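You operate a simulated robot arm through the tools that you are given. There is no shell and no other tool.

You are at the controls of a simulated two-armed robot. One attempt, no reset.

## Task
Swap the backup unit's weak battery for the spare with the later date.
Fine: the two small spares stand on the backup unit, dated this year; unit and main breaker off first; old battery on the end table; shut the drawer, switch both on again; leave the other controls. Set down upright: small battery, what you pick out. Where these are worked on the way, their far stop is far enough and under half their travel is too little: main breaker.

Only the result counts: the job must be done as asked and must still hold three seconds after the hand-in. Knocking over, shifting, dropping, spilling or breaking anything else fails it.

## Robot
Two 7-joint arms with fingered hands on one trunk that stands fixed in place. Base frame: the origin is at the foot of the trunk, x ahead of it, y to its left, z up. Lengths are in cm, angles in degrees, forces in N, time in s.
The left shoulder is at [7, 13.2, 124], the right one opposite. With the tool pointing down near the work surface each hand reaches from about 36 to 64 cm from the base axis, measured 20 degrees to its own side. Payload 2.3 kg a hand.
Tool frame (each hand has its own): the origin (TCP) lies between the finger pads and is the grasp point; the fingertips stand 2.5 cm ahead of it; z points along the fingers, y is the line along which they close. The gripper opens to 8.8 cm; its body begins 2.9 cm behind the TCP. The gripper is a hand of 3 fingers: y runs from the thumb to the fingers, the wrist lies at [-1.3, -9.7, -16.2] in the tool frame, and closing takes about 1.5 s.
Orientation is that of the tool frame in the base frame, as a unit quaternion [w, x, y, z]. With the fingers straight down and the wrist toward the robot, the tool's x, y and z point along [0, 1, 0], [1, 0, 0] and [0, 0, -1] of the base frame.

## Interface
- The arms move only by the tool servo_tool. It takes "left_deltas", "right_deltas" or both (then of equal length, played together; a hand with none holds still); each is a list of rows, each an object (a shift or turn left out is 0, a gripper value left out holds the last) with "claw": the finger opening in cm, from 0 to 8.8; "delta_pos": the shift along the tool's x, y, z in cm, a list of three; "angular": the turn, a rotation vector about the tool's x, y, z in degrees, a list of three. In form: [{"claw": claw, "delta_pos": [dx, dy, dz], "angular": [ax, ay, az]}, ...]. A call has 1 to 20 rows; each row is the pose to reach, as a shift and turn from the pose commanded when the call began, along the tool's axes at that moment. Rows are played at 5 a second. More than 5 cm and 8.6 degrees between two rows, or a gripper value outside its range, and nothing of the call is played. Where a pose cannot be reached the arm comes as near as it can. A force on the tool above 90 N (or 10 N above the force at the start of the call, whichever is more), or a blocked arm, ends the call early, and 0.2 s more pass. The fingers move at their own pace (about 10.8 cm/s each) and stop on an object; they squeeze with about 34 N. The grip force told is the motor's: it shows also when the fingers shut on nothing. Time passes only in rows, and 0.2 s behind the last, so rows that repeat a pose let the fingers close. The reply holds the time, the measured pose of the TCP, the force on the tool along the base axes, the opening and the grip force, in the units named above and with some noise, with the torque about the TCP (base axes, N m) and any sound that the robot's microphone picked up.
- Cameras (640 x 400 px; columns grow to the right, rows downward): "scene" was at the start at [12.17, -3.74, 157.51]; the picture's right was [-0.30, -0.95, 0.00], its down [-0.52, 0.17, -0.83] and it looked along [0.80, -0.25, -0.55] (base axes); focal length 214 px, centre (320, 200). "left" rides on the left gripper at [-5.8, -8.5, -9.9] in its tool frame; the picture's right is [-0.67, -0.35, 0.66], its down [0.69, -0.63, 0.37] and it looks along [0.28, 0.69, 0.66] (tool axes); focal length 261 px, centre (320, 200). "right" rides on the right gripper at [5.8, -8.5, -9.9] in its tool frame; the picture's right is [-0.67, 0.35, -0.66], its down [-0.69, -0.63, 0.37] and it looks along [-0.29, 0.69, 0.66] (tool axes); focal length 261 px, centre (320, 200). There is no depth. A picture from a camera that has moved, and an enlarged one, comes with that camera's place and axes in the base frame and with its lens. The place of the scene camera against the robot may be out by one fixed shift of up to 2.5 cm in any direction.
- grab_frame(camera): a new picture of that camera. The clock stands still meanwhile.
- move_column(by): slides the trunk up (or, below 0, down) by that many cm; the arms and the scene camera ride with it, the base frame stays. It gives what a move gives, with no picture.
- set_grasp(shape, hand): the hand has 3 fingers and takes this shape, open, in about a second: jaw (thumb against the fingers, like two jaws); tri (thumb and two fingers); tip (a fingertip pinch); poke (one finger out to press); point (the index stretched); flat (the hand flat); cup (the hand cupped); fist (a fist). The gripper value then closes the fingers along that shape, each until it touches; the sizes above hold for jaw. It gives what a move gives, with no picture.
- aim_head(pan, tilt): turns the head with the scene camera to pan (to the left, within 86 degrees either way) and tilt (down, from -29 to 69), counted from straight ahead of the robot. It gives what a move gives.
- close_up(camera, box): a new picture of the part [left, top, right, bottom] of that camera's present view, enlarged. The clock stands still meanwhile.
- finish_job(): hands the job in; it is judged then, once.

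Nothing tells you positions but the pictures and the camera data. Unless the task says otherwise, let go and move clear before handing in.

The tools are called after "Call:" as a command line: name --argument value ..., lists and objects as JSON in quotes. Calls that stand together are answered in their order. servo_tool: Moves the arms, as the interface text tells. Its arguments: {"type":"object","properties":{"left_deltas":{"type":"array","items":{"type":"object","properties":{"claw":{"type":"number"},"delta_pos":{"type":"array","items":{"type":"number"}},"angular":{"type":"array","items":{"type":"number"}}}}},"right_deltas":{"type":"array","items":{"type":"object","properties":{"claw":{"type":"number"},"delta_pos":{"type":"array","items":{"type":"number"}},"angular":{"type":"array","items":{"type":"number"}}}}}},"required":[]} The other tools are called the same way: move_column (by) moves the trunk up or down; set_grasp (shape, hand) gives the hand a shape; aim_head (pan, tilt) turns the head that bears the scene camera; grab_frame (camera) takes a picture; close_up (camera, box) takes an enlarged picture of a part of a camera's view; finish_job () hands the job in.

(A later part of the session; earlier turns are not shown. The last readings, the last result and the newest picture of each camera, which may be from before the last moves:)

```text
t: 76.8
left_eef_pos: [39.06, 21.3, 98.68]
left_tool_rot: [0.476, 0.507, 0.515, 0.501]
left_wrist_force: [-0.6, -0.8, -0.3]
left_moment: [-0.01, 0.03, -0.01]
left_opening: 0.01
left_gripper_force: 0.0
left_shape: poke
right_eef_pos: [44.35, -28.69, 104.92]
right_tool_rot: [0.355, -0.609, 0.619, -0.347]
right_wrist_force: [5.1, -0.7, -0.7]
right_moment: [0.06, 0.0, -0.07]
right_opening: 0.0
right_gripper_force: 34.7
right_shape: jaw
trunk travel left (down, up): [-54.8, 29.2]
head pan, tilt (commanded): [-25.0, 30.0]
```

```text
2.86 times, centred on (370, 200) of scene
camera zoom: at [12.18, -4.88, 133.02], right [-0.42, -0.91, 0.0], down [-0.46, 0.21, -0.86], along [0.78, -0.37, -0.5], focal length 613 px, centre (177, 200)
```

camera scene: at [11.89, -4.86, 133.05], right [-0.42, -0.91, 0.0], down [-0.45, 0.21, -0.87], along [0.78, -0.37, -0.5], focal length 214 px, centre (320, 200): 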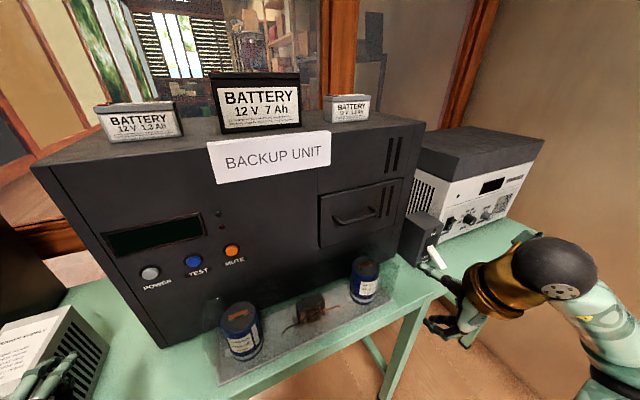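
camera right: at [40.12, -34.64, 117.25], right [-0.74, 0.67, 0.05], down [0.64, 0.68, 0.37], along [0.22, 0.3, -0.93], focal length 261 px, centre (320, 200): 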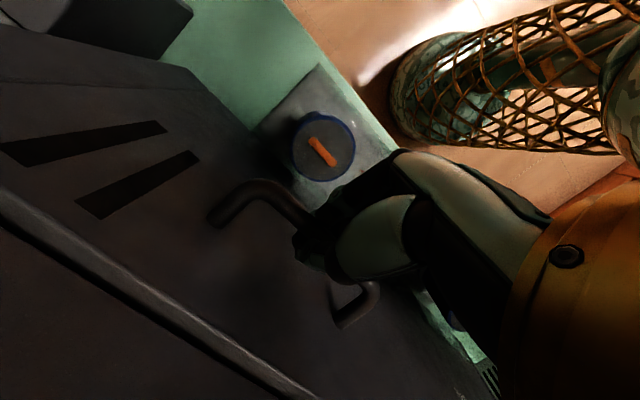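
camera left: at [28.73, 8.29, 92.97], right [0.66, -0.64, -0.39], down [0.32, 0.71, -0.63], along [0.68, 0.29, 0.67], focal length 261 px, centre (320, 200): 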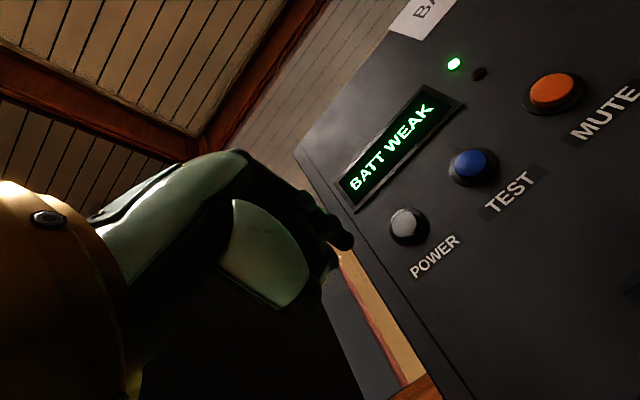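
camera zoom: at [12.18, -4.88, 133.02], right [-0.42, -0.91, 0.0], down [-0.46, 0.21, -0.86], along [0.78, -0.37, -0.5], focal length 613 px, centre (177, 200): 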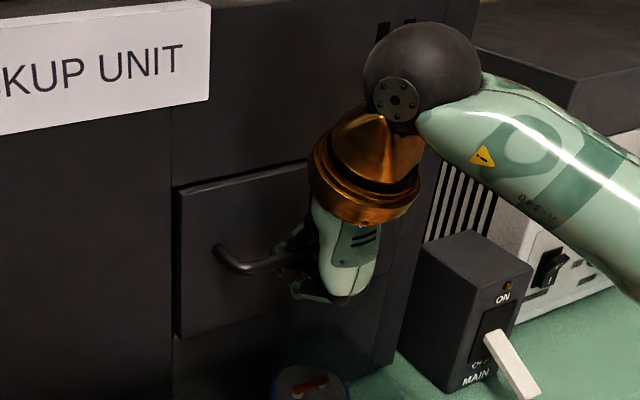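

The fingers are wrapped round the bar. Now pulling gently straight back (−x).

Call:
servo_tool --right_deltas '[{"delta_pos": [0, 0.25, -0.43]}, {"delta_pos": [0, 0.5, -0.86]}, {"delta_pos": [0, 0.75, -1.3]}, {"delta_pos": [0, 1.0, -1.7]}, {"delta_pos": [0, 1.25, -2.15]}, {"delta_pos": [0, 1.5, -2.6]}]'

Call:
close_up --camera "scene" --box '[290, 130, 450, 270]'

Call:
grab_frame --camera "right"

```text
t: 78.2
left_eef_pos: [39.07, 21.27, 98.61]
left_tool_rot: [0.476, 0.509, 0.514, 0.501]
left_wrist_force: [1.1, -0.4, -0.4]
left_moment: [-0.02, 0.01, 0.05]
left_opening: 0.0
left_gripper_force: 0.1
left_shape: poke
right_eef_pos: [41.45, -28.65, 104.95]
right_tool_rot: [0.354, -0.61, 0.619, -0.345]
right_wrist_force: [0.2, 1.9, -8.4]
right_moment: [0.04, 0.04, -0.08]
right_opening: 0.01
right_gripper_force: 34.1
right_shape: jaw
trunk travel left (down, up): [-54.8, 29.2]
head pan, tilt (commanded): [-25.0, 30.0]
```

```text
2.86 times, centred on (370, 200) of scene
camera zoom: at [12.12, -4.84, 133.02], right [-0.42, -0.91, 0.0], down [-0.45, 0.21, -0.87], along [0.78, -0.37, -0.5], focal length 613 px, centre (177, 200)
```

zoom: 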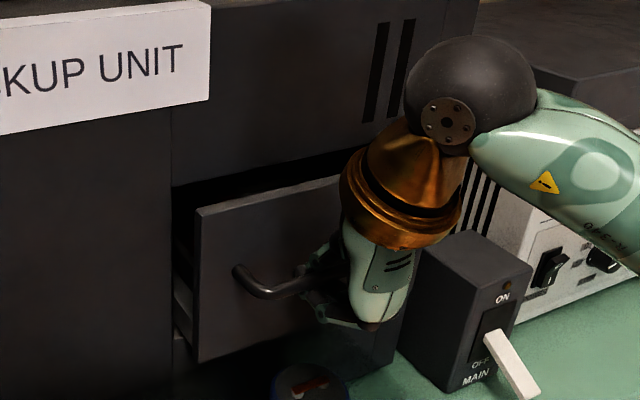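

```text
taken
camera right: at [37.1, -34.67, 117.34], right [-0.74, 0.67, 0.05], down [0.64, 0.68, 0.37], along [0.22, 0.3, -0.93], focal length 261 px, centre (320, 200)
```

right: 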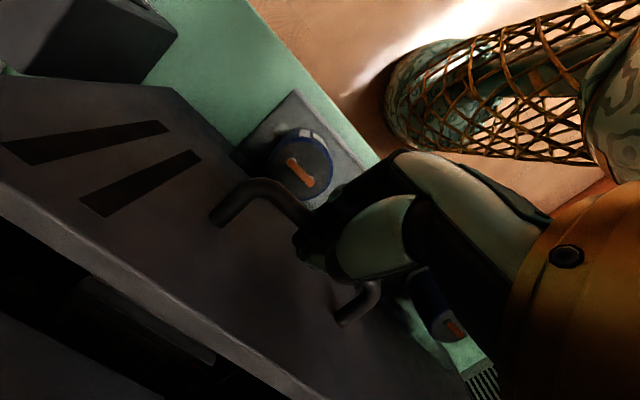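

The drawer is sliding out (about 3 cm). Continuing the pull.

Call:
servo_tool --right_deltas '[{"delta_pos": [0, 0.4, -0.7]}, {"delta_pos": [0, 0.8, -1.4]}, {"delta_pos": [0, 1.2, -2.1]}, {"delta_pos": [0, 1.6, -2.8]}, {"delta_pos": [0, 2.0, -3.5]}, {"delta_pos": [0, 2.4, -4.2]}, {"delta_pos": [0, 2.8, -4.9]}, {"delta_pos": [0, 3.2, -5.6]}]'

Call:
grab_frame --camera "scene"

Call:
grab_frame --camera "right"

```text
t: 80.0
left_eef_pos: [39.04, 21.09, 98.68]
left_tool_rot: [0.476, 0.508, 0.514, 0.501]
left_wrist_force: [-0.4, 0.3, -0.4]
left_moment: [-0.01, -0.02, -0.04]
left_opening: 0.04
left_gripper_force: 0.0
left_shape: poke
right_eef_pos: [34.87, -28.67, 105.16]
right_tool_rot: [0.354, -0.61, 0.619, -0.346]
right_wrist_force: [1.0, 0.9, -11.3]
right_moment: [0.0, 0.06, -0.08]
right_opening: 0.0
right_gripper_force: 34.0
right_shape: jaw
trunk travel left (down, up): [-54.8, 29.2]
head pan, tilt (commanded): [-25.0, 30.0]
```

```text
taken
camera scene: at [12.13, -4.93, 133.01], right [-0.42, -0.91, 0.0], down [-0.46, 0.21, -0.86], along [0.78, -0.37, -0.5], focal length 214 px, centre (320, 200)
```

scene: 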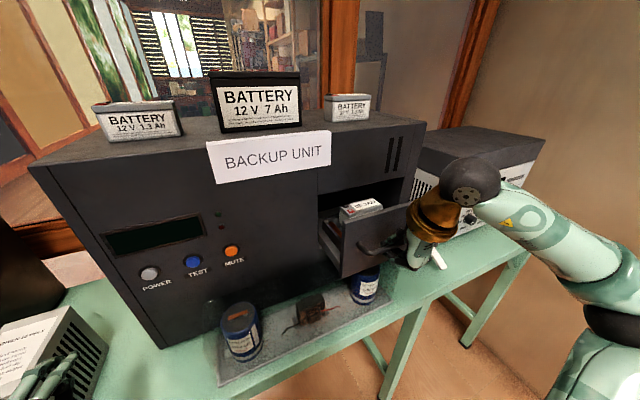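

```text
taken
camera right: at [30.6, -34.66, 117.38], right [-0.74, 0.67, 0.05], down [0.64, 0.68, 0.37], along [0.22, 0.3, -0.93], focal length 261 px, centre (320, 200)
```

right: 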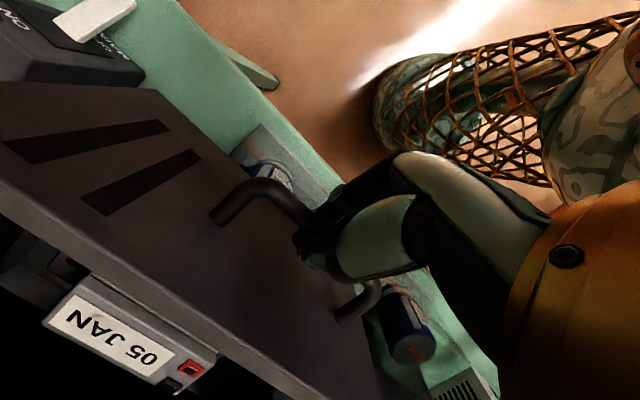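

The drawer is out about 9.5 cm and I can see the old battery (05 JAN) right behind the front. Let me look inside.

Call:
close_up --camera "scene" --box '[300, 170, 440, 290]'

Call:
close_up --camera "right" --box '[0, 180, 320, 400]'

```text
3.33 times, centred on (370, 230) of scene
camera zoom: at [12.13, -4.93, 133.01], right [-0.42, -0.91, 0.0], down [-0.46, 0.21, -0.86], along [0.78, -0.37, -0.5], focal length 715 px, centre (153, 100)
```

zoom: 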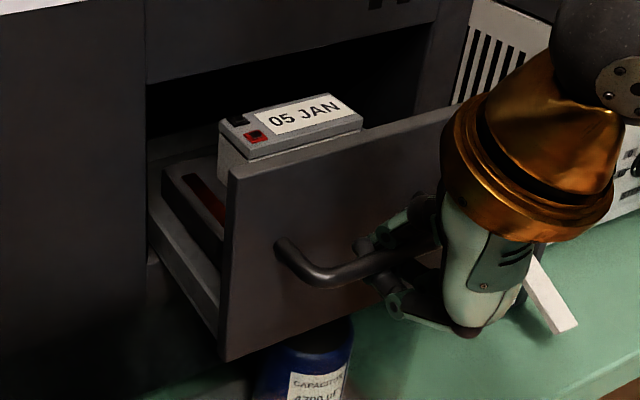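

```text
1.82 times, centred on (160, 290) of right
camera zoom: at [30.6, -34.66, 117.38], right [-0.74, 0.67, 0.05], down [0.64, 0.68, 0.37], along [0.22, 0.3, -0.93], focal length 474 px, centre (611, 36)
```

zoom: 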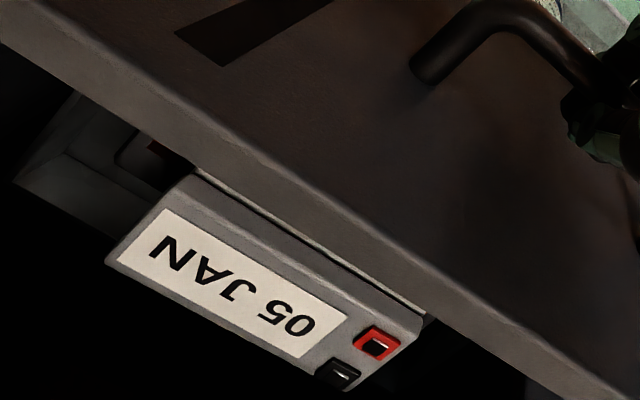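

The battery stands upright, label facing up, terminals to the left with red toward the front — the same way the spares stand. I need the drawer further open, so I keep pulling.

Call:
servo_tool --right_deltas '[{"delta_pos": [0, 0.66, -0.6]}, {"delta_pos": [0, 1.0, -1.2]}, {"delta_pos": [0, 1.4, -1.9]}, {"delta_pos": [0, 1.8, -2.6]}, {"delta_pos": [0, 2.2, -3.3]}, {"delta_pos": [0, 2.6, -4.0]}, {"delta_pos": [0, 3.0, -4.7]}]'

Call:
close_up --camera "scene" --box '[300, 150, 460, 300]'

Call:
grab_frame --camera "right"

```text
t: 81.6
left_eef_pos: [38.82, 21.14, 98.9]
left_tool_rot: [0.476, 0.508, 0.514, 0.502]
left_wrist_force: [0.0, 0.1, -0.1]
left_moment: [-0.01, -0.04, -0.02]
left_opening: 0.01
left_gripper_force: 0.1
left_shape: poke
right_eef_pos: [29.19, -28.59, 105.03]
right_tool_rot: [0.355, -0.609, 0.619, -0.346]
right_wrist_force: [1.9, -1.4, -1.6]
right_moment: [0.07, 0.0, -0.05]
right_opening: 0.02
right_gripper_force: 34.1
right_shape: jaw
trunk travel left (down, up): [-54.8, 29.2]
head pan, tilt (commanded): [-25.0, 30.0]
```

```text
2.67 times, centred on (380, 225) of scene
camera zoom: at [11.93, -4.93, 133.04], right [-0.42, -0.91, 0.0], down [-0.45, 0.21, -0.87], along [0.78, -0.37, -0.5], focal length 572 px, centre (160, 133)
```

zoom: 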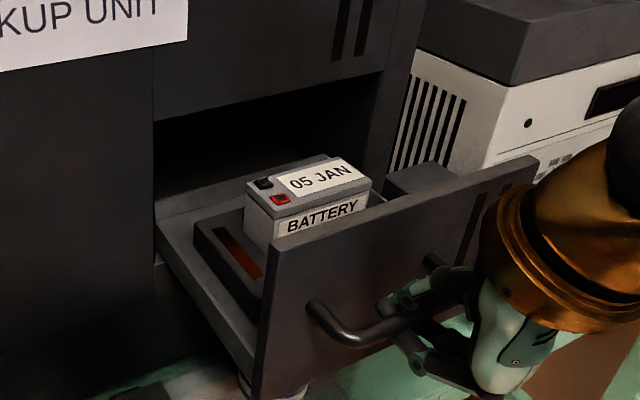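

```text
taken
camera right: at [24.86, -34.65, 117.27], right [-0.74, 0.67, 0.05], down [0.64, 0.68, 0.37], along [0.22, 0.3, -0.93], focal length 261 px, centre (320, 200)
```

right: 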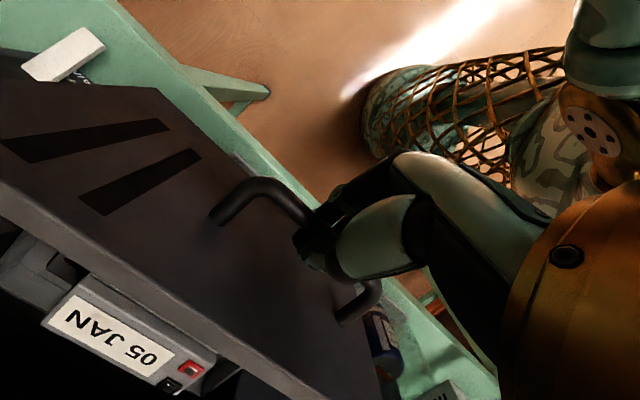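

The drawer is out 15 cm with the battery fully exposed in a cradle. I'll pull about 2 cm more for clearance, watching for the stop.

Call:
servo_tool --right_deltas '[{"delta_pos": [0, 0.3, -0.5]}, {"delta_pos": [0, 0.6, -1.0]}, {"delta_pos": [0, 0.9, -1.5]}, {"delta_pos": [0, 1.15, -1.95]}]'

Call:
close_up --camera "scene" --box '[300, 150, 460, 300]'

```text
t: 82.6
left_eef_pos: [38.92, 21.21, 98.65]
left_tool_rot: [0.476, 0.507, 0.514, 0.502]
left_wrist_force: [-1.4, -0.3, 0.5]
left_moment: [0.01, -0.03, 0.01]
left_opening: 0.0
left_gripper_force: 0.1
left_shape: poke
right_eef_pos: [26.87, -28.67, 104.99]
right_tool_rot: [0.355, -0.609, 0.619, -0.346]
right_wrist_force: [1.6, -1.4, -1.3]
right_moment: [0.02, 0.0, -0.04]
right_opening: 0.0
right_gripper_force: 34.5
right_shape: jaw
trunk travel left (down, up): [-54.8, 29.2]
head pan, tilt (commanded): [-25.0, 30.0]
```

```text
2.67 times, centred on (380, 225) of scene
camera zoom: at [11.93, -4.97, 133.04], right [-0.42, -0.91, 0.0], down [-0.45, 0.21, -0.87], along [0.78, -0.37, -0.5], focal length 572 px, centre (160, 133)
```

zoom: 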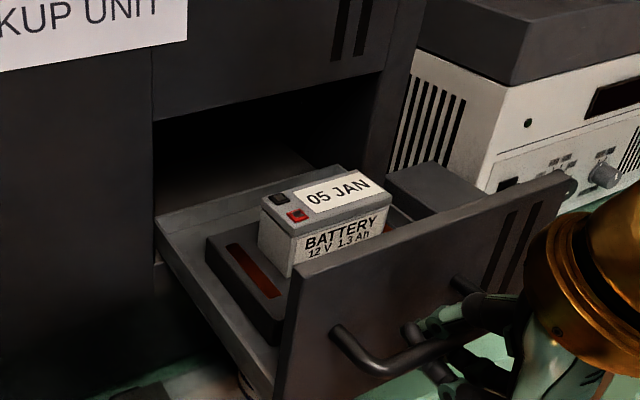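

Out 17.5 cm — enough. I'll open the fingers and withdraw from the handle along the approach line.

Call:
servo_tool --right_deltas '[{"claw": 2}, {"claw": 4}, {"claw": 5}, {"claw": 5}]'

Call:
servo_tool --right_deltas '[{"claw": 5, "delta_pos": [0, 0, -1]}, {"claw": 5, "delta_pos": [0, 0, -2]}, {"claw": 5, "delta_pos": [0, 0, -3]}, {"claw": 5, "delta_pos": [0, 0, -4]}, {"claw": 5, "delta_pos": [0, 0, -4.5]}]'

Call:
grab_frame --camera "right"

Call:
grab_frame --camera "scene"

```text
t: 83.6
left_eef_pos: [38.77, 21.25, 98.7]
left_tool_rot: [0.476, 0.508, 0.514, 0.501]
left_wrist_force: [-0.5, 0.3, 0.4]
left_moment: [0.02, 0.02, 0.01]
left_opening: 0.0
left_gripper_force: 0.1
left_shape: poke
right_eef_pos: [26.89, -28.58, 105.05]
right_tool_rot: [0.354, -0.609, 0.619, -0.348]
right_wrist_force: [-0.8, 0.5, -0.2]
right_moment: [0.02, 0.0, -0.03]
right_opening: 4.86
right_gripper_force: 0.0
right_shape: jaw
trunk travel left (down, up): [-54.8, 29.2]
head pan, tilt (commanded): [-25.0, 30.0]
```

```text
t: 84.8
left_eef_pos: [38.86, 21.33, 98.68]
left_tool_rot: [0.476, 0.507, 0.514, 0.502]
left_wrist_force: [0.0, 0.3, 0.0]
left_moment: [0.02, -0.02, -0.02]
left_opening: 0.01
left_gripper_force: 0.0
left_shape: poke
right_eef_pos: [25.06, -26.2, 105.95]
right_tool_rot: [0.354, -0.609, 0.618, -0.347]
right_wrist_force: [0.2, 0.3, 0.4]
right_moment: [-0.01, 0.0, 0.04]
right_opening: 4.97
right_gripper_force: 0.0
right_shape: jaw
right hand out of reach, approached as far as the arm can: row 1, 2, 3, 4, 5
trunk travel left (down, up): [-54.8, 29.2]
head pan, tilt (commanded): [-25.0, 30.0]
```

```text
taken
camera right: at [20.72, -32.17, 118.24], right [-0.74, 0.67, 0.04], down [0.64, 0.68, 0.37], along [0.22, 0.3, -0.93], focal length 261 px, centre (320, 200)
```

right: 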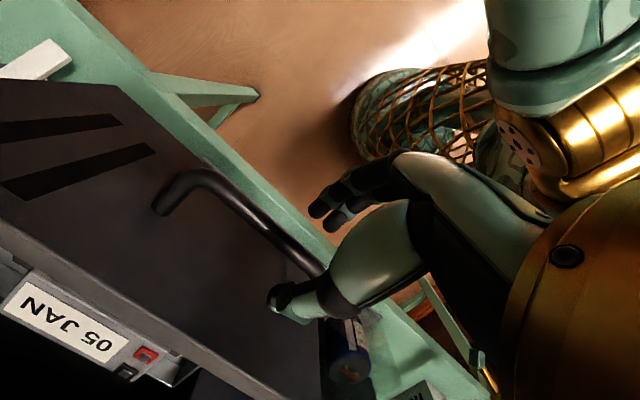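

```text
taken
camera scene: at [11.89, -4.84, 133.05], right [-0.42, -0.91, 0.0], down [-0.45, 0.21, -0.87], along [0.78, -0.37, -0.5], focal length 214 px, centre (320, 200)
```

scene: 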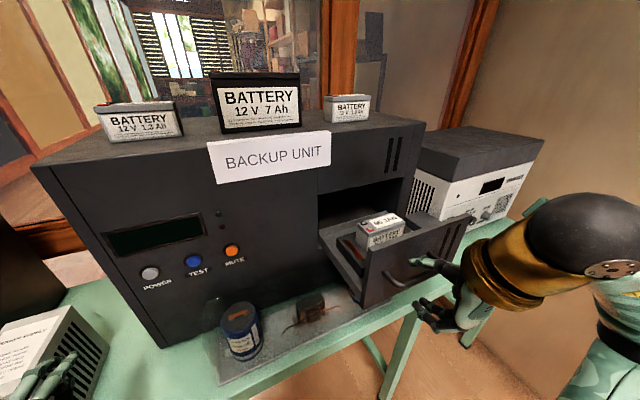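

The handle is free of the fingers' line; I'll rise and back away a little, then check the drawer didn't move.

Call:
servo_tool --right_deltas '[{"claw": 5, "delta_pos": [0, -0.8, -1.5]}, {"claw": 5, "delta_pos": [0, -2, -3]}, {"claw": 5, "delta_pos": [0, -3.6, -4.8]}, {"claw": 5, "delta_pos": [0, -5.4, -6.6]}, {"claw": 5, "delta_pos": [0, -5.4, -6.6]}]'

Call:
grab_frame --camera "right"

Call:
grab_frame --camera "scene"

```text
t: 86.0
left_eef_pos: [38.83, 21.12, 98.67]
left_tool_rot: [0.477, 0.507, 0.514, 0.502]
left_wrist_force: [-0.2, 0.3, 0.7]
left_moment: [0.0, 0.0, 0.01]
left_opening: 0.02
left_gripper_force: 0.1
left_shape: poke
right_eef_pos: [25.5, -23.19, 110.63]
right_tool_rot: [0.355, -0.608, 0.619, -0.347]
right_wrist_force: [0.2, 0.7, -0.3]
right_moment: [0.01, -0.01, -0.02]
right_opening: 4.96
right_gripper_force: 0.0
right_shape: jaw
right hand out of reach, approached as far as the arm can: row 1, 2, 3, 4, 5
trunk travel left (down, up): [-54.8, 29.2]
head pan, tilt (commanded): [-25.0, 30.0]
```

```text
taken
camera right: at [21.15, -29.21, 122.76], right [-0.74, 0.67, 0.04], down [0.64, 0.68, 0.37], along [0.22, 0.3, -0.93], focal length 261 px, centre (320, 200)
```

right: 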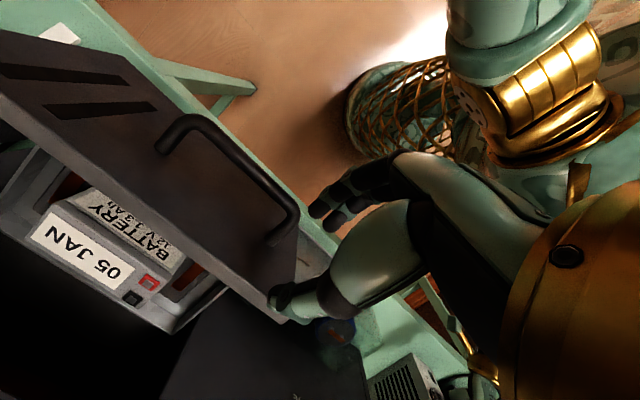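

```text
taken
camera scene: at [11.89, -4.89, 133.04], right [-0.42, -0.91, 0.0], down [-0.45, 0.21, -0.87], along [0.78, -0.37, -0.5], focal length 214 px, centre (320, 200)
```

scene: 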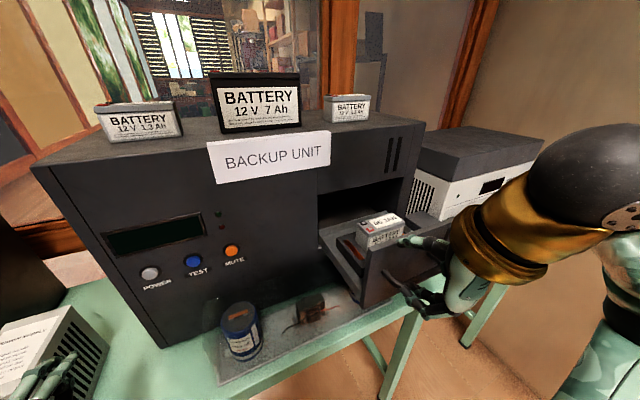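

The hand is clear of the handle. I'll move it up and out to the right so I can study the battery in its cradle from above.

Call:
servo_tool --right_deltas '[{"claw": 5, "delta_pos": [2, -2, -1]}, {"claw": 5, "delta_pos": [6, -4, -1]}, {"claw": 5, "delta_pos": [10, -5, -1]}, {"claw": 5, "delta_pos": [14, -5, -1]}, {"claw": 5, "delta_pos": [18, -5, -1]}, {"claw": 5, "delta_pos": [21, -5, -1]}]'

Call:
aim_head --pan -40 --tilt 40

Call:
grab_frame --camera "scene"

Call:
grab_frame --camera "right"

```text
t: 87.4
left_eef_pos: [38.8, 21.15, 98.85]
left_tool_rot: [0.477, 0.507, 0.514, 0.502]
left_wrist_force: [0.8, 0.2, -0.7]
left_moment: [0.03, 0.02, -0.05]
left_opening: 0.0
left_gripper_force: 0.1
left_shape: poke
right_eef_pos: [33.15, -40.91, 115.72]
right_tool_rot: [0.354, -0.609, 0.619, -0.348]
right_wrist_force: [-0.3, -0.3, 0.8]
right_moment: [-0.01, 0.02, 0.0]
right_opening: 4.98
right_gripper_force: 0.0
right_shape: jaw
right hand out of reach, approached as far as the arm can: row 1, 2, 3, 4, 5, 6
trunk travel left (down, up): [-54.8, 29.2]
head pan, tilt (commanded): [-25.0, 30.0]
```

```text
t: 88.2
left_eef_pos: [38.84, 21.22, 98.71]
left_tool_rot: [0.476, 0.507, 0.514, 0.502]
left_wrist_force: [0.4, 0.2, 0.5]
left_moment: [-0.02, 0.0, 0.04]
left_opening: 0.01
left_gripper_force: 0.1
left_shape: poke
right_eef_pos: [33.28, -40.94, 115.73]
right_tool_rot: [0.354, -0.609, 0.619, -0.347]
right_wrist_force: [-0.1, 0.3, 0.2]
right_moment: [0.02, -0.01, 0.0]
right_opening: 4.97
right_gripper_force: 0.1
right_shape: jaw
trunk travel left (down, up): [-54.8, 29.2]
head pan, tilt (commanded): [-40.0, 40.0]
```

```text
taken
camera scene: at [10.23, -6.49, 131.51], right [-0.64, -0.77, 0.0], down [-0.49, 0.41, -0.77], along [0.59, -0.49, -0.64], focal length 214 px, centre (320, 200)
```

scene: 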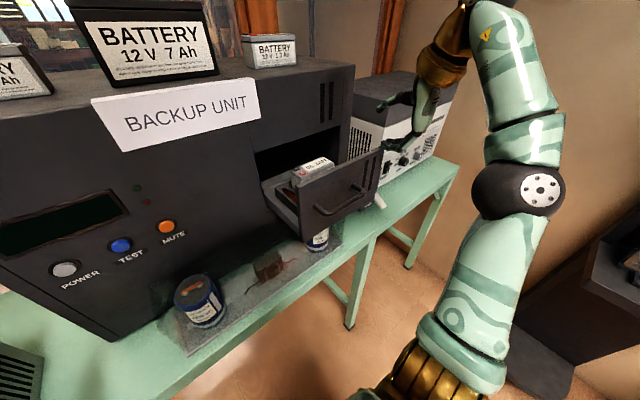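

```text
taken
camera right: at [28.96, -46.84, 128.03], right [-0.74, 0.67, 0.04], down [0.64, 0.68, 0.37], along [0.22, 0.3, -0.93], focal length 261 px, centre (320, 200)
```

right: 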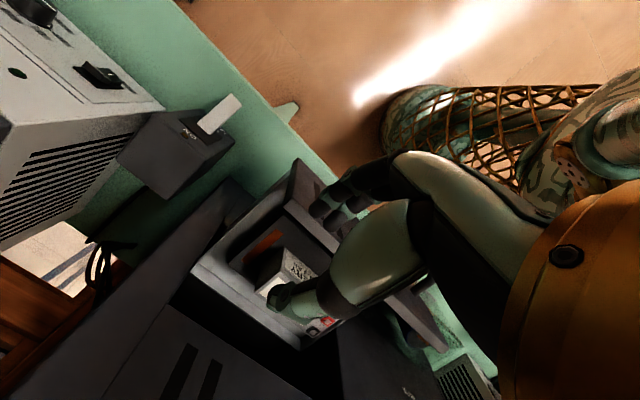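

The hand hovers just above the drawer's right side without touching. Zooming into the drawer interior.

Call:
close_up --camera "right" --box '[170, 150, 370, 360]'

Call:
close_up --camera "scene" --box '[240, 110, 400, 250]'

```text
1.90 times, centred on (270, 255) of right
camera zoom: at [28.96, -46.84, 128.03], right [-0.74, 0.67, 0.04], down [0.64, 0.68, 0.37], along [0.22, 0.3, -0.93], focal length 496 px, centre (415, 95)
```

zoom: 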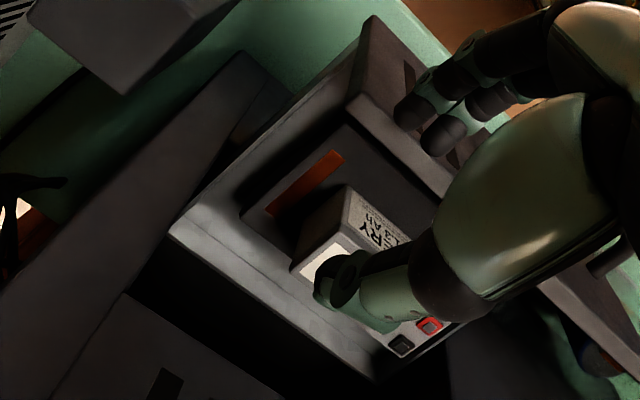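

```text
2.86 times, centred on (320, 180) of scene
camera zoom: at [10.23, -6.49, 131.51], right [-0.64, -0.77, 0.0], down [-0.49, 0.41, -0.77], along [0.59, -0.49, -0.64], focal length 613 px, centre (320, 257)
```

zoom: 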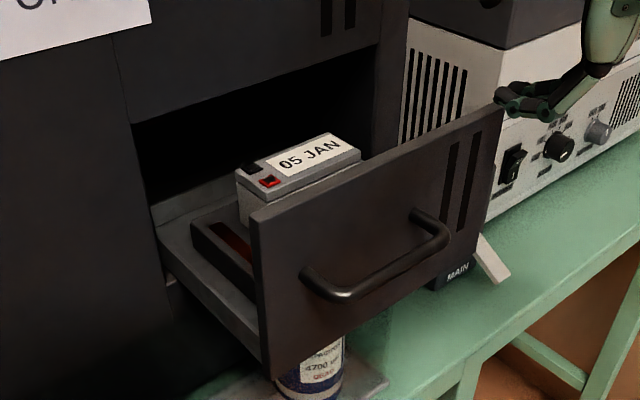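

The old battery sits in a shallow cradle, well exposed. I'll raise the trunk 12 cm and turn the right hand to a downward grasp, tilted about 30° so it comes in from the right — that orientation will also let me reach the end table with the battery upright.

Call:
move_column --by 12

Call:
servo_tool --right_deltas '[{"delta_pos": [0.5, 0, 0], "angular": [1.87, -4.03, -6.98]}, {"delta_pos": [1, 0, 0], "angular": [3.75, -8.05, -13.96]}, {"delta_pos": [1.5, 0, 0], "angular": [5.6, -12.1, -20.9]}, {"delta_pos": [2, 0, 0], "angular": [7.5, -16.1, -27.9]}, {"delta_pos": [2, 0, 0], "angular": [9.4, -20.1, -34.9]}, {"delta_pos": [2, 0, 0], "angular": [11.2, -24.2, -41.9]}, {"delta_pos": [2, 0, 0], "angular": [13.1, -28.2, -48.9]}, {"delta_pos": [2, 0, 0], "angular": [15, -32.2, -55.8]}, {"delta_pos": [2, 0, 0], "angular": [16.9, -36.2, -62.8]}, {"delta_pos": [2, 0, 0], "angular": [18.7, -40.3, -69.8]}]'

Call:
grab_frame --camera "scene"

```text
t: 89.7
left_eef_pos: [38.93, 21.2, 110.73]
left_tool_rot: [0.476, 0.507, 0.514, 0.502]
left_wrist_force: [-0.1, 0.1, -0.9]
left_moment: [0.02, 0.0, 0.0]
left_opening: 0.0
left_gripper_force: 0.1
left_shape: poke
right_eef_pos: [33.26, -40.91, 127.81]
right_tool_rot: [0.355, -0.609, 0.619, -0.347]
right_wrist_force: [0.1, 0.3, -0.3]
right_moment: [-0.02, -0.02, 0.0]
right_opening: 5.02
right_gripper_force: 0.0
right_shape: jaw
trunk travel left (down, up): [-66.8, 17.2]
head pan, tilt (commanded): [-40.0, 40.0]
```

```text
t: 91.8
left_eef_pos: [38.78, 21.09, 110.8]
left_tool_rot: [0.476, 0.508, 0.514, 0.501]
left_wrist_force: [-1.0, -0.1, 0.8]
left_moment: [0.0, 0.01, 0.0]
left_opening: 0.02
left_gripper_force: 0.1
left_shape: poke
right_eef_pos: [33.46, -43.0, 127.7]
right_tool_rot: [-0.362, 0.861, 0.043, 0.354]
right_wrist_force: [0.0, -0.8, -0.6]
right_moment: [0.05, -0.01, 0.0]
right_opening: 4.99
right_gripper_force: 0.1
right_shape: jaw
trunk travel left (down, up): [-66.8, 17.2]
head pan, tilt (commanded): [-40.0, 40.0]
```

```text
taken
camera scene: at [10.23, -6.52, 143.51], right [-0.64, -0.77, 0.0], down [-0.49, 0.41, -0.77], along [0.59, -0.49, -0.64], focal length 214 px, centre (320, 200)
```

scene: 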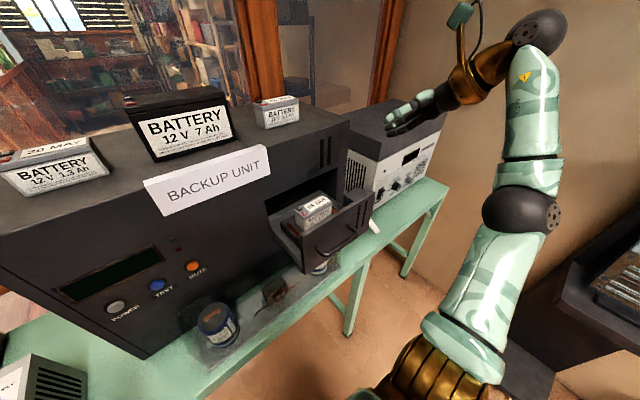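

Halfway through the turn without trouble; continuing.

Call:
servo_tool --right_deltas '[{"angular": [1.87, -4.03, -6.98]}, {"angular": [3.75, -8.05, -13.96]}, {"angular": [5.6, -12.1, -20.9]}, {"angular": [7.5, -16.1, -27.9]}, {"angular": [9.4, -20.1, -34.9]}, {"angular": [11.2, -24.2, -41.9]}, {"angular": [13.1, -28.2, -48.9]}, {"angular": [15, -32.2, -55.8]}, {"angular": [16.9, -36.2, -62.8]}, {"angular": [18.7, -40.3, -69.8]}, {"angular": [18.7, -40.3, -69.8]}]'

Call:
grab_frame --camera "scene"

Call:
grab_frame --camera "right"

```text
t: 94.2
left_eef_pos: [38.92, 21.18, 110.82]
left_tool_rot: [0.477, 0.507, 0.514, 0.501]
left_wrist_force: [0.2, -0.2, 0.1]
left_moment: [-0.02, 0.0, -0.01]
left_opening: 0.02
left_gripper_force: 0.0
left_shape: poke
right_eef_pos: [31.75, -38.39, 124.64]
right_tool_rot: [-0.189, 0.682, 0.681, 0.185]
right_wrist_force: [1.0, -1.1, -0.2]
right_moment: [-0.05, 0.03, -0.02]
right_opening: 4.99
right_gripper_force: 0.1
right_shape: jaw
right hand out of reach, approached as far as the arm can: row 5, 6, 7, 8, 9, 10, 11
trunk travel left (down, up): [-66.8, 17.2]
head pan, tilt (commanded): [-40.0, 40.0]
```

```text
taken
camera scene: at [10.19, -6.47, 143.51], right [-0.64, -0.77, 0.0], down [-0.49, 0.41, -0.77], along [0.59, -0.49, -0.64], focal length 214 px, centre (320, 200)
```

scene: 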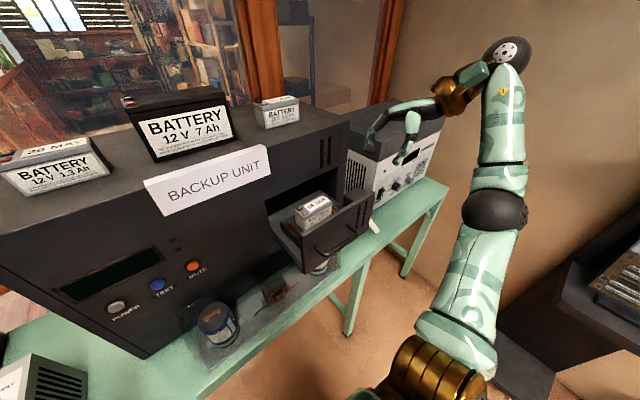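

```text
taken
camera right: at [23.25, -38.46, 136.19], right [0.35, -0.91, 0.22], down [-0.63, -0.4, -0.66], along [0.69, 0.09, -0.72], focal length 261 px, centre (320, 200)
```

right: 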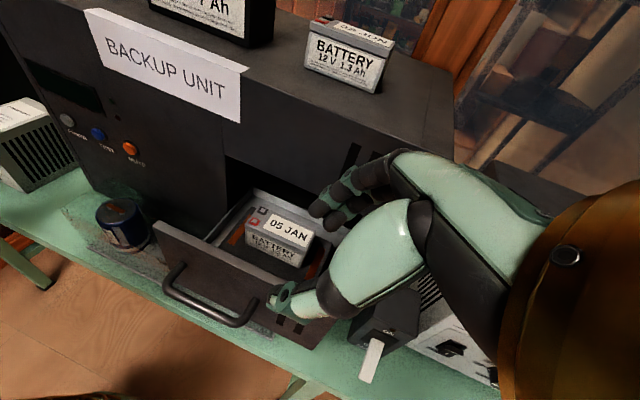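

Great view now of the drawer battery and the JUN spare. Zooming to measure.

Call:
close_up --camera "right" --box '[200, 170, 360, 300]'

Call:
close_up --camera "right" --box '[280, 0, 440, 110]'

Call:
close_up --camera "scene" --box '[250, 150, 400, 280]'

```text
3.08 times, centred on (280, 235) of right
camera zoom: at [23.25, -38.46, 136.19], right [0.35, -0.91, 0.22], down [-0.63, -0.4, -0.66], along [0.69, 0.09, -0.72], focal length 802 px, centre (443, 92)
```

zoom: 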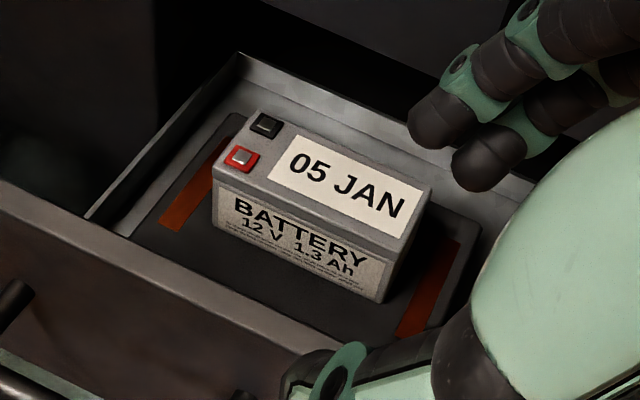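

```text
3.64 times, centred on (360, 55) of right
camera zoom: at [23.25, -38.46, 136.19], right [0.35, -0.91, 0.22], down [-0.63, -0.4, -0.66], along [0.69, 0.09, -0.72], focal length 948 px, centre (174, 727)
```

zoom: 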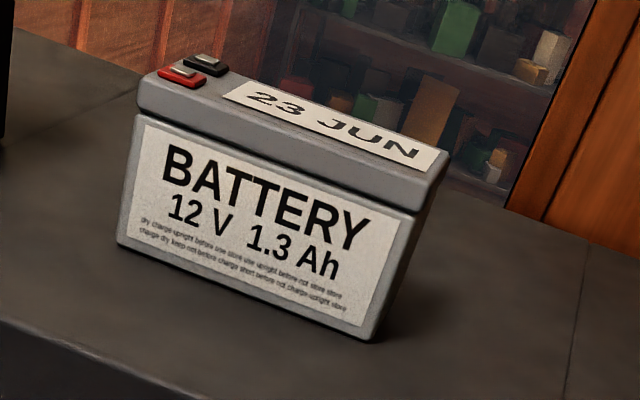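

```text
3.08 times, centred on (325, 215) of scene
camera zoom: at [10.19, -6.47, 143.51], right [-0.64, -0.77, 0.0], down [-0.49, 0.41, -0.77], along [0.59, -0.49, -0.64], focal length 660 px, centre (305, 154)
```

zoom: 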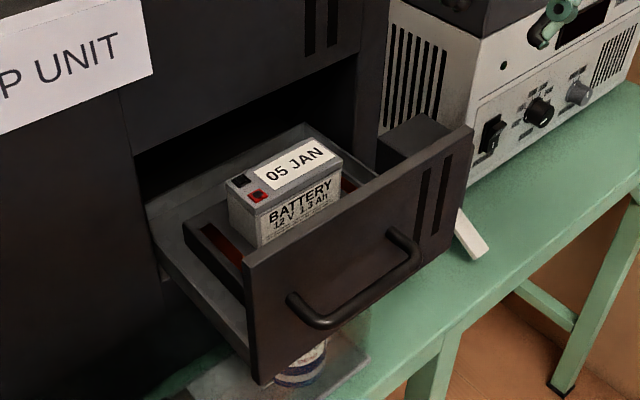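

Measurements: old battery centre about (46, −31.2), top z≈103.7, with its rear right at the unit's face plane; the panel stands well in front of it. For finger room I'd like the drawer out a bit more, so I'll reach with closed fingers behind the panel and draw it gently toward me.

Call:
servo_tool --right_deltas '[{"claw": 2, "delta_pos": [0.8, 2.9, 0.5]}, {"claw": 0, "delta_pos": [1.6, 5.75, 0.95]}, {"claw": 0, "delta_pos": [0, 5.75, 3.8]}, {"claw": 0, "delta_pos": [-1.6, 5.75, 6.6]}, {"claw": 0, "delta_pos": [-3.0, 5.75, 9.0]}, {"claw": 0, "delta_pos": [-3.0, 5.75, 9.0]}]'

Call:
grab_frame --camera "right"

Call:
close_up --camera "scene" --box '[250, 120, 430, 280]'

```text
t: 95.7
left_eef_pos: [38.95, 21.28, 110.82]
left_tool_rot: [0.476, 0.508, 0.514, 0.501]
left_wrist_force: [-0.7, -0.5, -0.3]
left_moment: [0.0, 0.0, 0.0]
left_opening: 0.0
left_gripper_force: 0.1
left_shape: poke
right_eef_pos: [37.46, -36.32, 115.39]
right_tool_rot: [-0.189, 0.683, 0.681, 0.186]
right_wrist_force: [1.0, 1.5, -0.1]
right_moment: [-0.05, 0.0, 0.01]
right_opening: 0.0
right_gripper_force: 33.4
right_shape: jaw
right hand out of reach, approached as far as the arm can: row 2
trunk travel left (down, up): [-66.8, 17.2]
head pan, tilt (commanded): [-40.0, 40.0]
```

```text
taken
camera right: at [28.97, -36.39, 126.9], right [0.35, -0.91, 0.22], down [-0.64, -0.4, -0.66], along [0.69, 0.09, -0.72], focal length 261 px, centre (320, 200)
```

right: 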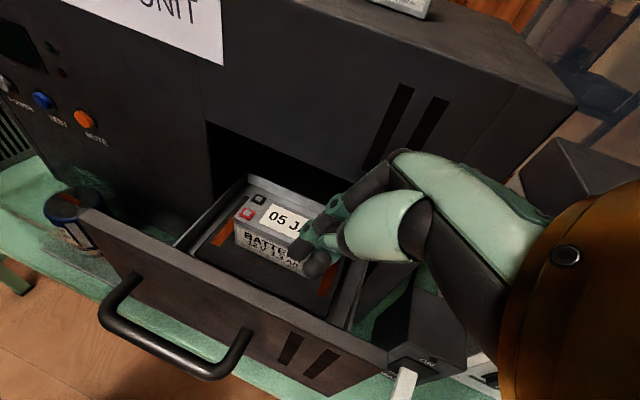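

```text
2.50 times, centred on (340, 200) of scene
camera zoom: at [10.22, -6.51, 143.51], right [-0.64, -0.77, 0.0], down [-0.49, 0.41, -0.77], along [0.59, -0.49, -0.64], focal length 536 px, centre (270, 200)
```

zoom: 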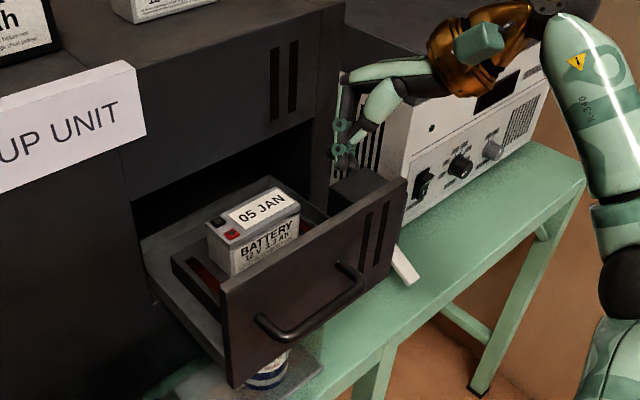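

The hand is poised over the gap between panel and battery. Lowering it 5.5 cm into the gap.

Call:
servo_tool --right_deltas '[{"claw": 0, "delta_pos": [-1.4, 0, 2.4]}, {"claw": 0, "delta_pos": [-2.75, 0, 4.7]}, {"claw": 0, "delta_pos": [-2.75, 0, 4.7]}]'

Call:
grab_frame --camera "right"

Call:
close_up --camera "scene" --box '[250, 120, 430, 280]'

```text
t: 96.5
left_eef_pos: [39.04, 21.25, 110.79]
left_tool_rot: [0.476, 0.508, 0.514, 0.501]
left_wrist_force: [-0.6, -0.4, -1.0]
left_moment: [-0.01, 0.03, -0.04]
left_opening: 0.0
left_gripper_force: 0.1
left_shape: poke
right_eef_pos: [37.52, -36.23, 109.88]
right_tool_rot: [-0.19, 0.683, 0.681, 0.185]
right_wrist_force: [-0.5, -1.4, -1.0]
right_moment: [0.02, -0.02, 0.02]
right_opening: 0.0
right_gripper_force: 34.0
right_shape: jaw
trunk travel left (down, up): [-66.8, 17.2]
head pan, tilt (commanded): [-40.0, 40.0]
```

```text
taken
camera right: at [29.01, -36.27, 121.51], right [0.35, -0.91, 0.22], down [-0.63, -0.4, -0.66], along [0.69, 0.09, -0.72], focal length 261 px, centre (320, 200)
```

right: 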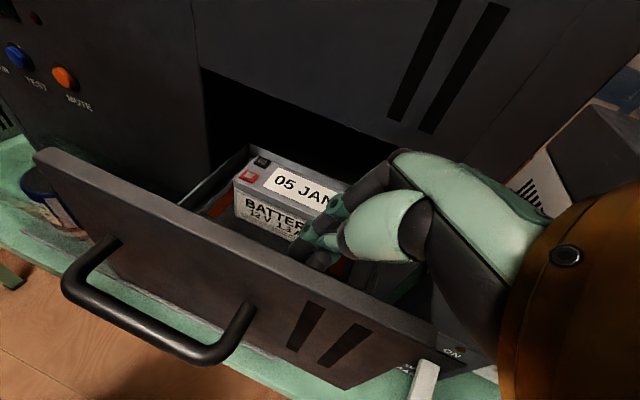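

```text
2.50 times, centred on (340, 200) of scene
camera zoom: at [10.23, -6.47, 143.51], right [-0.64, -0.77, 0.0], down [-0.49, 0.41, -0.77], along [0.59, -0.49, -0.64], focal length 536 px, centre (270, 200)
```

zoom: 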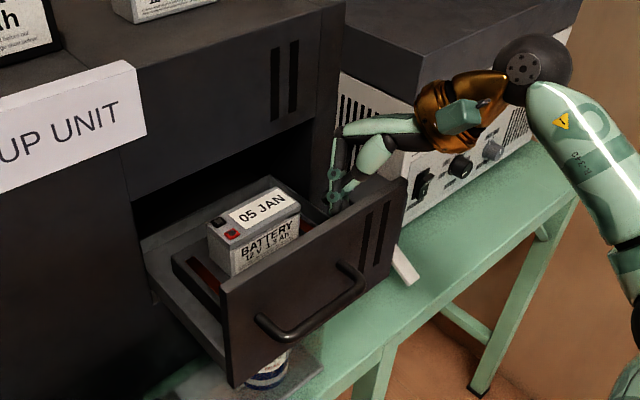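

The red terminal triangulates to (44.3, −27.5, 104.5). Now I draw the hand back toward me to find the panel and slide the drawer out further, in small steps.

Call:
servo_tool --right_deltas '[{"claw": 0, "delta_pos": [0, -0.5, 0]}, {"claw": 0, "delta_pos": [0, -1.0, 0]}, {"claw": 0, "delta_pos": [0, -1.5, 0]}, {"claw": 0, "delta_pos": [0, -2.0, 0]}, {"claw": 0, "delta_pos": [0, -2.5, 0]}]'

Call:
grab_frame --camera "right"

Call:
close_up --camera "scene" --box '[250, 120, 430, 280]'

```text
t: 97.7
left_eef_pos: [38.92, 21.34, 110.81]
left_tool_rot: [0.476, 0.507, 0.514, 0.502]
left_wrist_force: [1.1, 0.3, 0.6]
left_moment: [-0.02, -0.01, 0.01]
left_opening: 0.02
left_gripper_force: 0.1
left_shape: poke
right_eef_pos: [34.97, -36.27, 110.02]
right_tool_rot: [-0.191, 0.683, 0.68, 0.186]
right_wrist_force: [1.0, -0.9, 0.0]
right_moment: [0.0, -0.05, -0.02]
right_opening: 0.01
right_gripper_force: 33.9
right_shape: jaw
trunk travel left (down, up): [-66.8, 17.2]
head pan, tilt (commanded): [-40.0, 40.0]
```

```text
taken
camera right: at [26.42, -36.27, 121.57], right [0.35, -0.91, 0.22], down [-0.64, -0.4, -0.66], along [0.69, 0.09, -0.72], focal length 261 px, centre (320, 200)
```

right: 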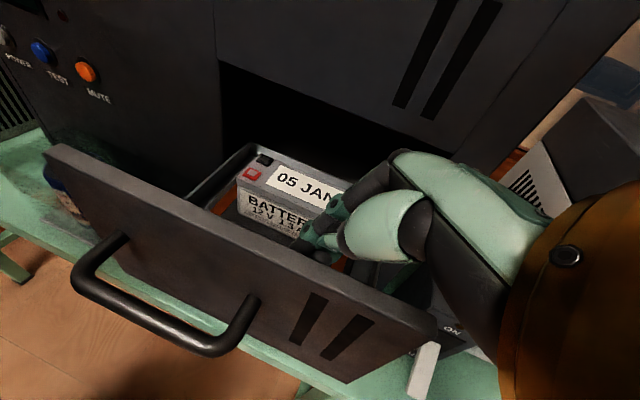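

```text
2.50 times, centred on (340, 200) of scene
camera zoom: at [10.27, -6.55, 143.5], right [-0.64, -0.77, 0.0], down [-0.49, 0.41, -0.77], along [0.59, -0.49, -0.64], focal length 536 px, centre (270, 200)
```

zoom: 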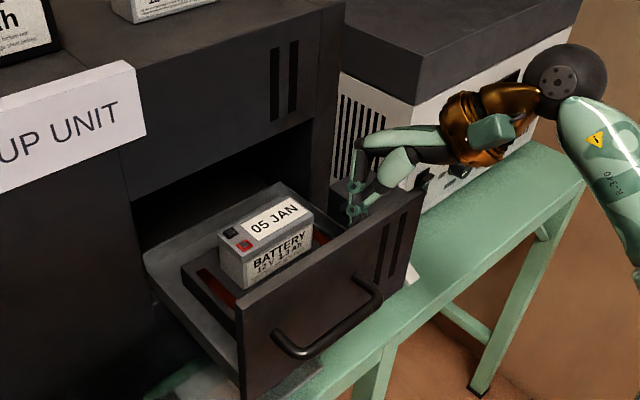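

The drawer follows easily. Another 2 cm.

Call:
servo_tool --right_deltas '[{"claw": 0, "delta_pos": [0, -0.4, 0]}, {"claw": 0, "delta_pos": [0, -0.8, 0]}, {"claw": 0, "delta_pos": [0, -1.2, 0]}, {"claw": 0, "delta_pos": [0, -1.6, 0]}, {"claw": 0, "delta_pos": [0, -2.0, 0]}]'

Call:
close_up --camera "scene" --box '[250, 120, 430, 280]'

```text
t: 98.8
left_eef_pos: [38.85, 21.16, 110.77]
left_tool_rot: [0.476, 0.507, 0.515, 0.502]
left_wrist_force: [-1.0, 0.0, 0.1]
left_moment: [-0.02, -0.02, 0.0]
left_opening: 0.0
left_gripper_force: 0.2
left_shape: poke
right_eef_pos: [32.85, -36.21, 110.22]
right_tool_rot: [-0.191, 0.683, 0.68, 0.184]
right_wrist_force: [0.3, -0.1, -0.6]
right_moment: [0.0, -0.01, -0.01]
right_opening: 0.0
right_gripper_force: 33.6
right_shape: jaw
trunk travel left (down, up): [-66.8, 17.2]
head pan, tilt (commanded): [-40.0, 40.0]
```

```text
2.50 times, centred on (340, 200) of scene
camera zoom: at [10.27, -6.49, 143.51], right [-0.64, -0.77, 0.0], down [-0.49, 0.41, -0.77], along [0.59, -0.49, -0.64], focal length 536 px, centre (270, 200)
```

zoom: 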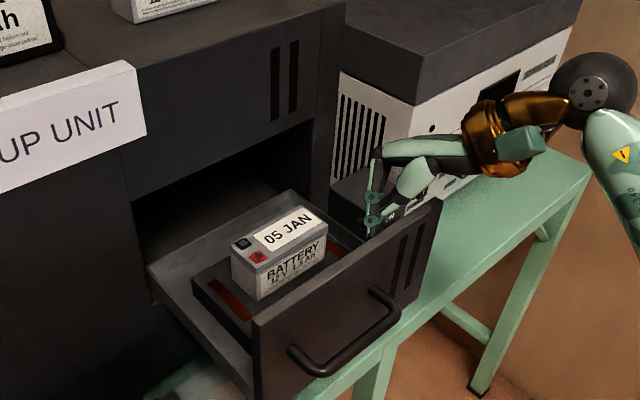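

Out far enough — about 21 cm and no resistance, so I stop here. Raising the hand to re-measure the battery.

Call:
servo_tool --right_deltas '[{"claw": 0, "delta_pos": [0, 0.5, 0]}, {"claw": 0, "delta_pos": [2.2, 0.5, -3.8]}, {"claw": 0, "delta_pos": [4.5, 0.5, -7.5]}, {"claw": 5.5, "delta_pos": [6, 0.5, -10.3]}, {"claw": 5.5, "delta_pos": [6, 0.5, -10.3]}]'

Call:
grab_frame --camera "right"

Call:
close_up --camera "right" --box '[180, 150, 380, 300]'

```text
t: 100.0
left_eef_pos: [38.85, 21.18, 110.77]
left_tool_rot: [0.477, 0.508, 0.513, 0.501]
left_wrist_force: [-0.2, -1.0, 0.1]
left_moment: [-0.04, -0.02, -0.01]
left_opening: 0.0
left_gripper_force: 0.0
left_shape: poke
right_eef_pos: [33.44, -36.52, 121.83]
right_tool_rot: [-0.191, 0.684, 0.68, 0.185]
right_wrist_force: [-0.5, 1.2, 0.3]
right_moment: [0.0, 0.0, 0.0]
right_opening: 5.47
right_gripper_force: 0.0
right_shape: jaw
trunk travel left (down, up): [-66.8, 17.2]
head pan, tilt (commanded): [-40.0, 40.0]
```

```text
taken
camera right: at [24.95, -36.62, 133.47], right [0.35, -0.91, 0.22], down [-0.64, -0.4, -0.66], along [0.69, 0.09, -0.72], focal length 261 px, centre (320, 200)
```

right: 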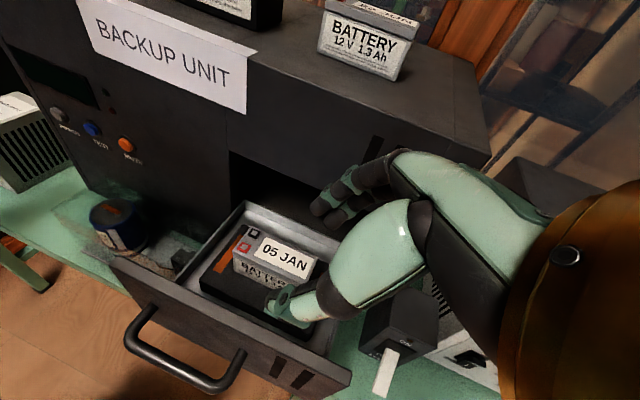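

```text
2.67 times, centred on (280, 225) of right
camera zoom: at [24.95, -36.62, 133.47], right [0.35, -0.91, 0.22], down [-0.64, -0.4, -0.66], along [0.69, 0.09, -0.72], focal length 695 px, centre (427, 133)
```

zoom: 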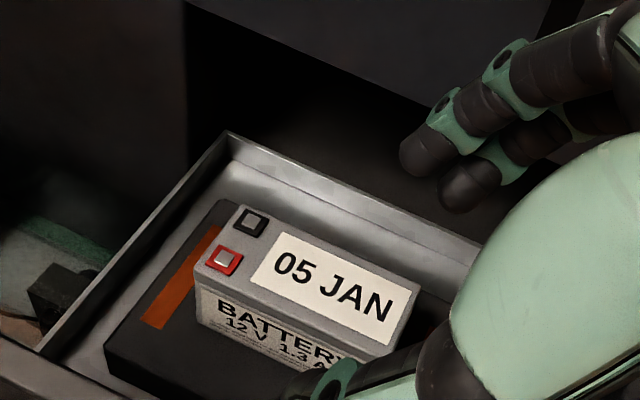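

Battery now: x 39.1–43.2, y −26.6 to −36.4, top z≈104.2, squarely aligned. I'll place the open hand over it (slightly right of its centre), stopping 10 cm above.

Call:
servo_tool --right_deltas '[{"claw": 6.2, "delta_pos": [-0.3, 2, 2.3]}, {"claw": 6.2, "delta_pos": [-0.7, 4, 4.7]}, {"claw": 6.2, "delta_pos": [-1.0, 6, 7]}, {"claw": 6.2, "delta_pos": [-1.4, 7.76, 9.4]}, {"claw": 6.2, "delta_pos": [-1.4, 7.76, 9.4]}]'

Call:
grab_frame --camera "right"

Call:
close_up --camera "scene" --box '[250, 100, 430, 260]'

```text
t: 101.2
left_eef_pos: [38.98, 21.23, 110.72]
left_tool_rot: [0.477, 0.507, 0.514, 0.502]
left_wrist_force: [1.6, -0.5, -0.6]
left_moment: [0.01, -0.04, -0.02]
left_opening: 0.0
left_gripper_force: 0.0
left_shape: poke
right_eef_pos: [41.06, -32.93, 113.12]
right_tool_rot: [-0.19, 0.683, 0.68, 0.185]
right_wrist_force: [-0.2, 0.4, 0.4]
right_moment: [-0.02, -0.02, -0.03]
right_opening: 6.19
right_gripper_force: 0.2
right_shape: jaw
trunk travel left (down, up): [-66.8, 17.2]
head pan, tilt (commanded): [-40.0, 40.0]
```

```text
taken
camera right: at [32.56, -32.96, 124.74], right [0.35, -0.91, 0.22], down [-0.64, -0.4, -0.66], along [0.69, 0.09, -0.72], focal length 261 px, centre (320, 200)
```

right: 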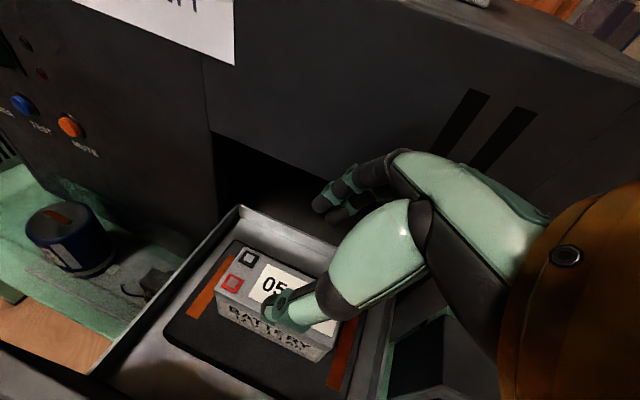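

```text
2.50 times, centred on (340, 180) of scene
camera zoom: at [10.19, -6.51, 143.51], right [-0.64, -0.77, 0.0], down [-0.49, 0.41, -0.77], along [0.59, -0.49, -0.64], focal length 536 px, centre (270, 250)
```

zoom: 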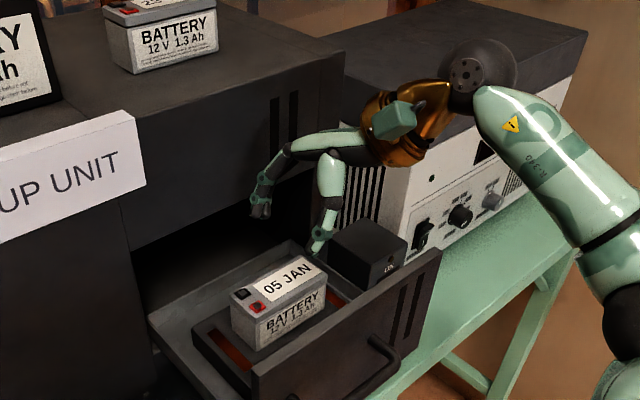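

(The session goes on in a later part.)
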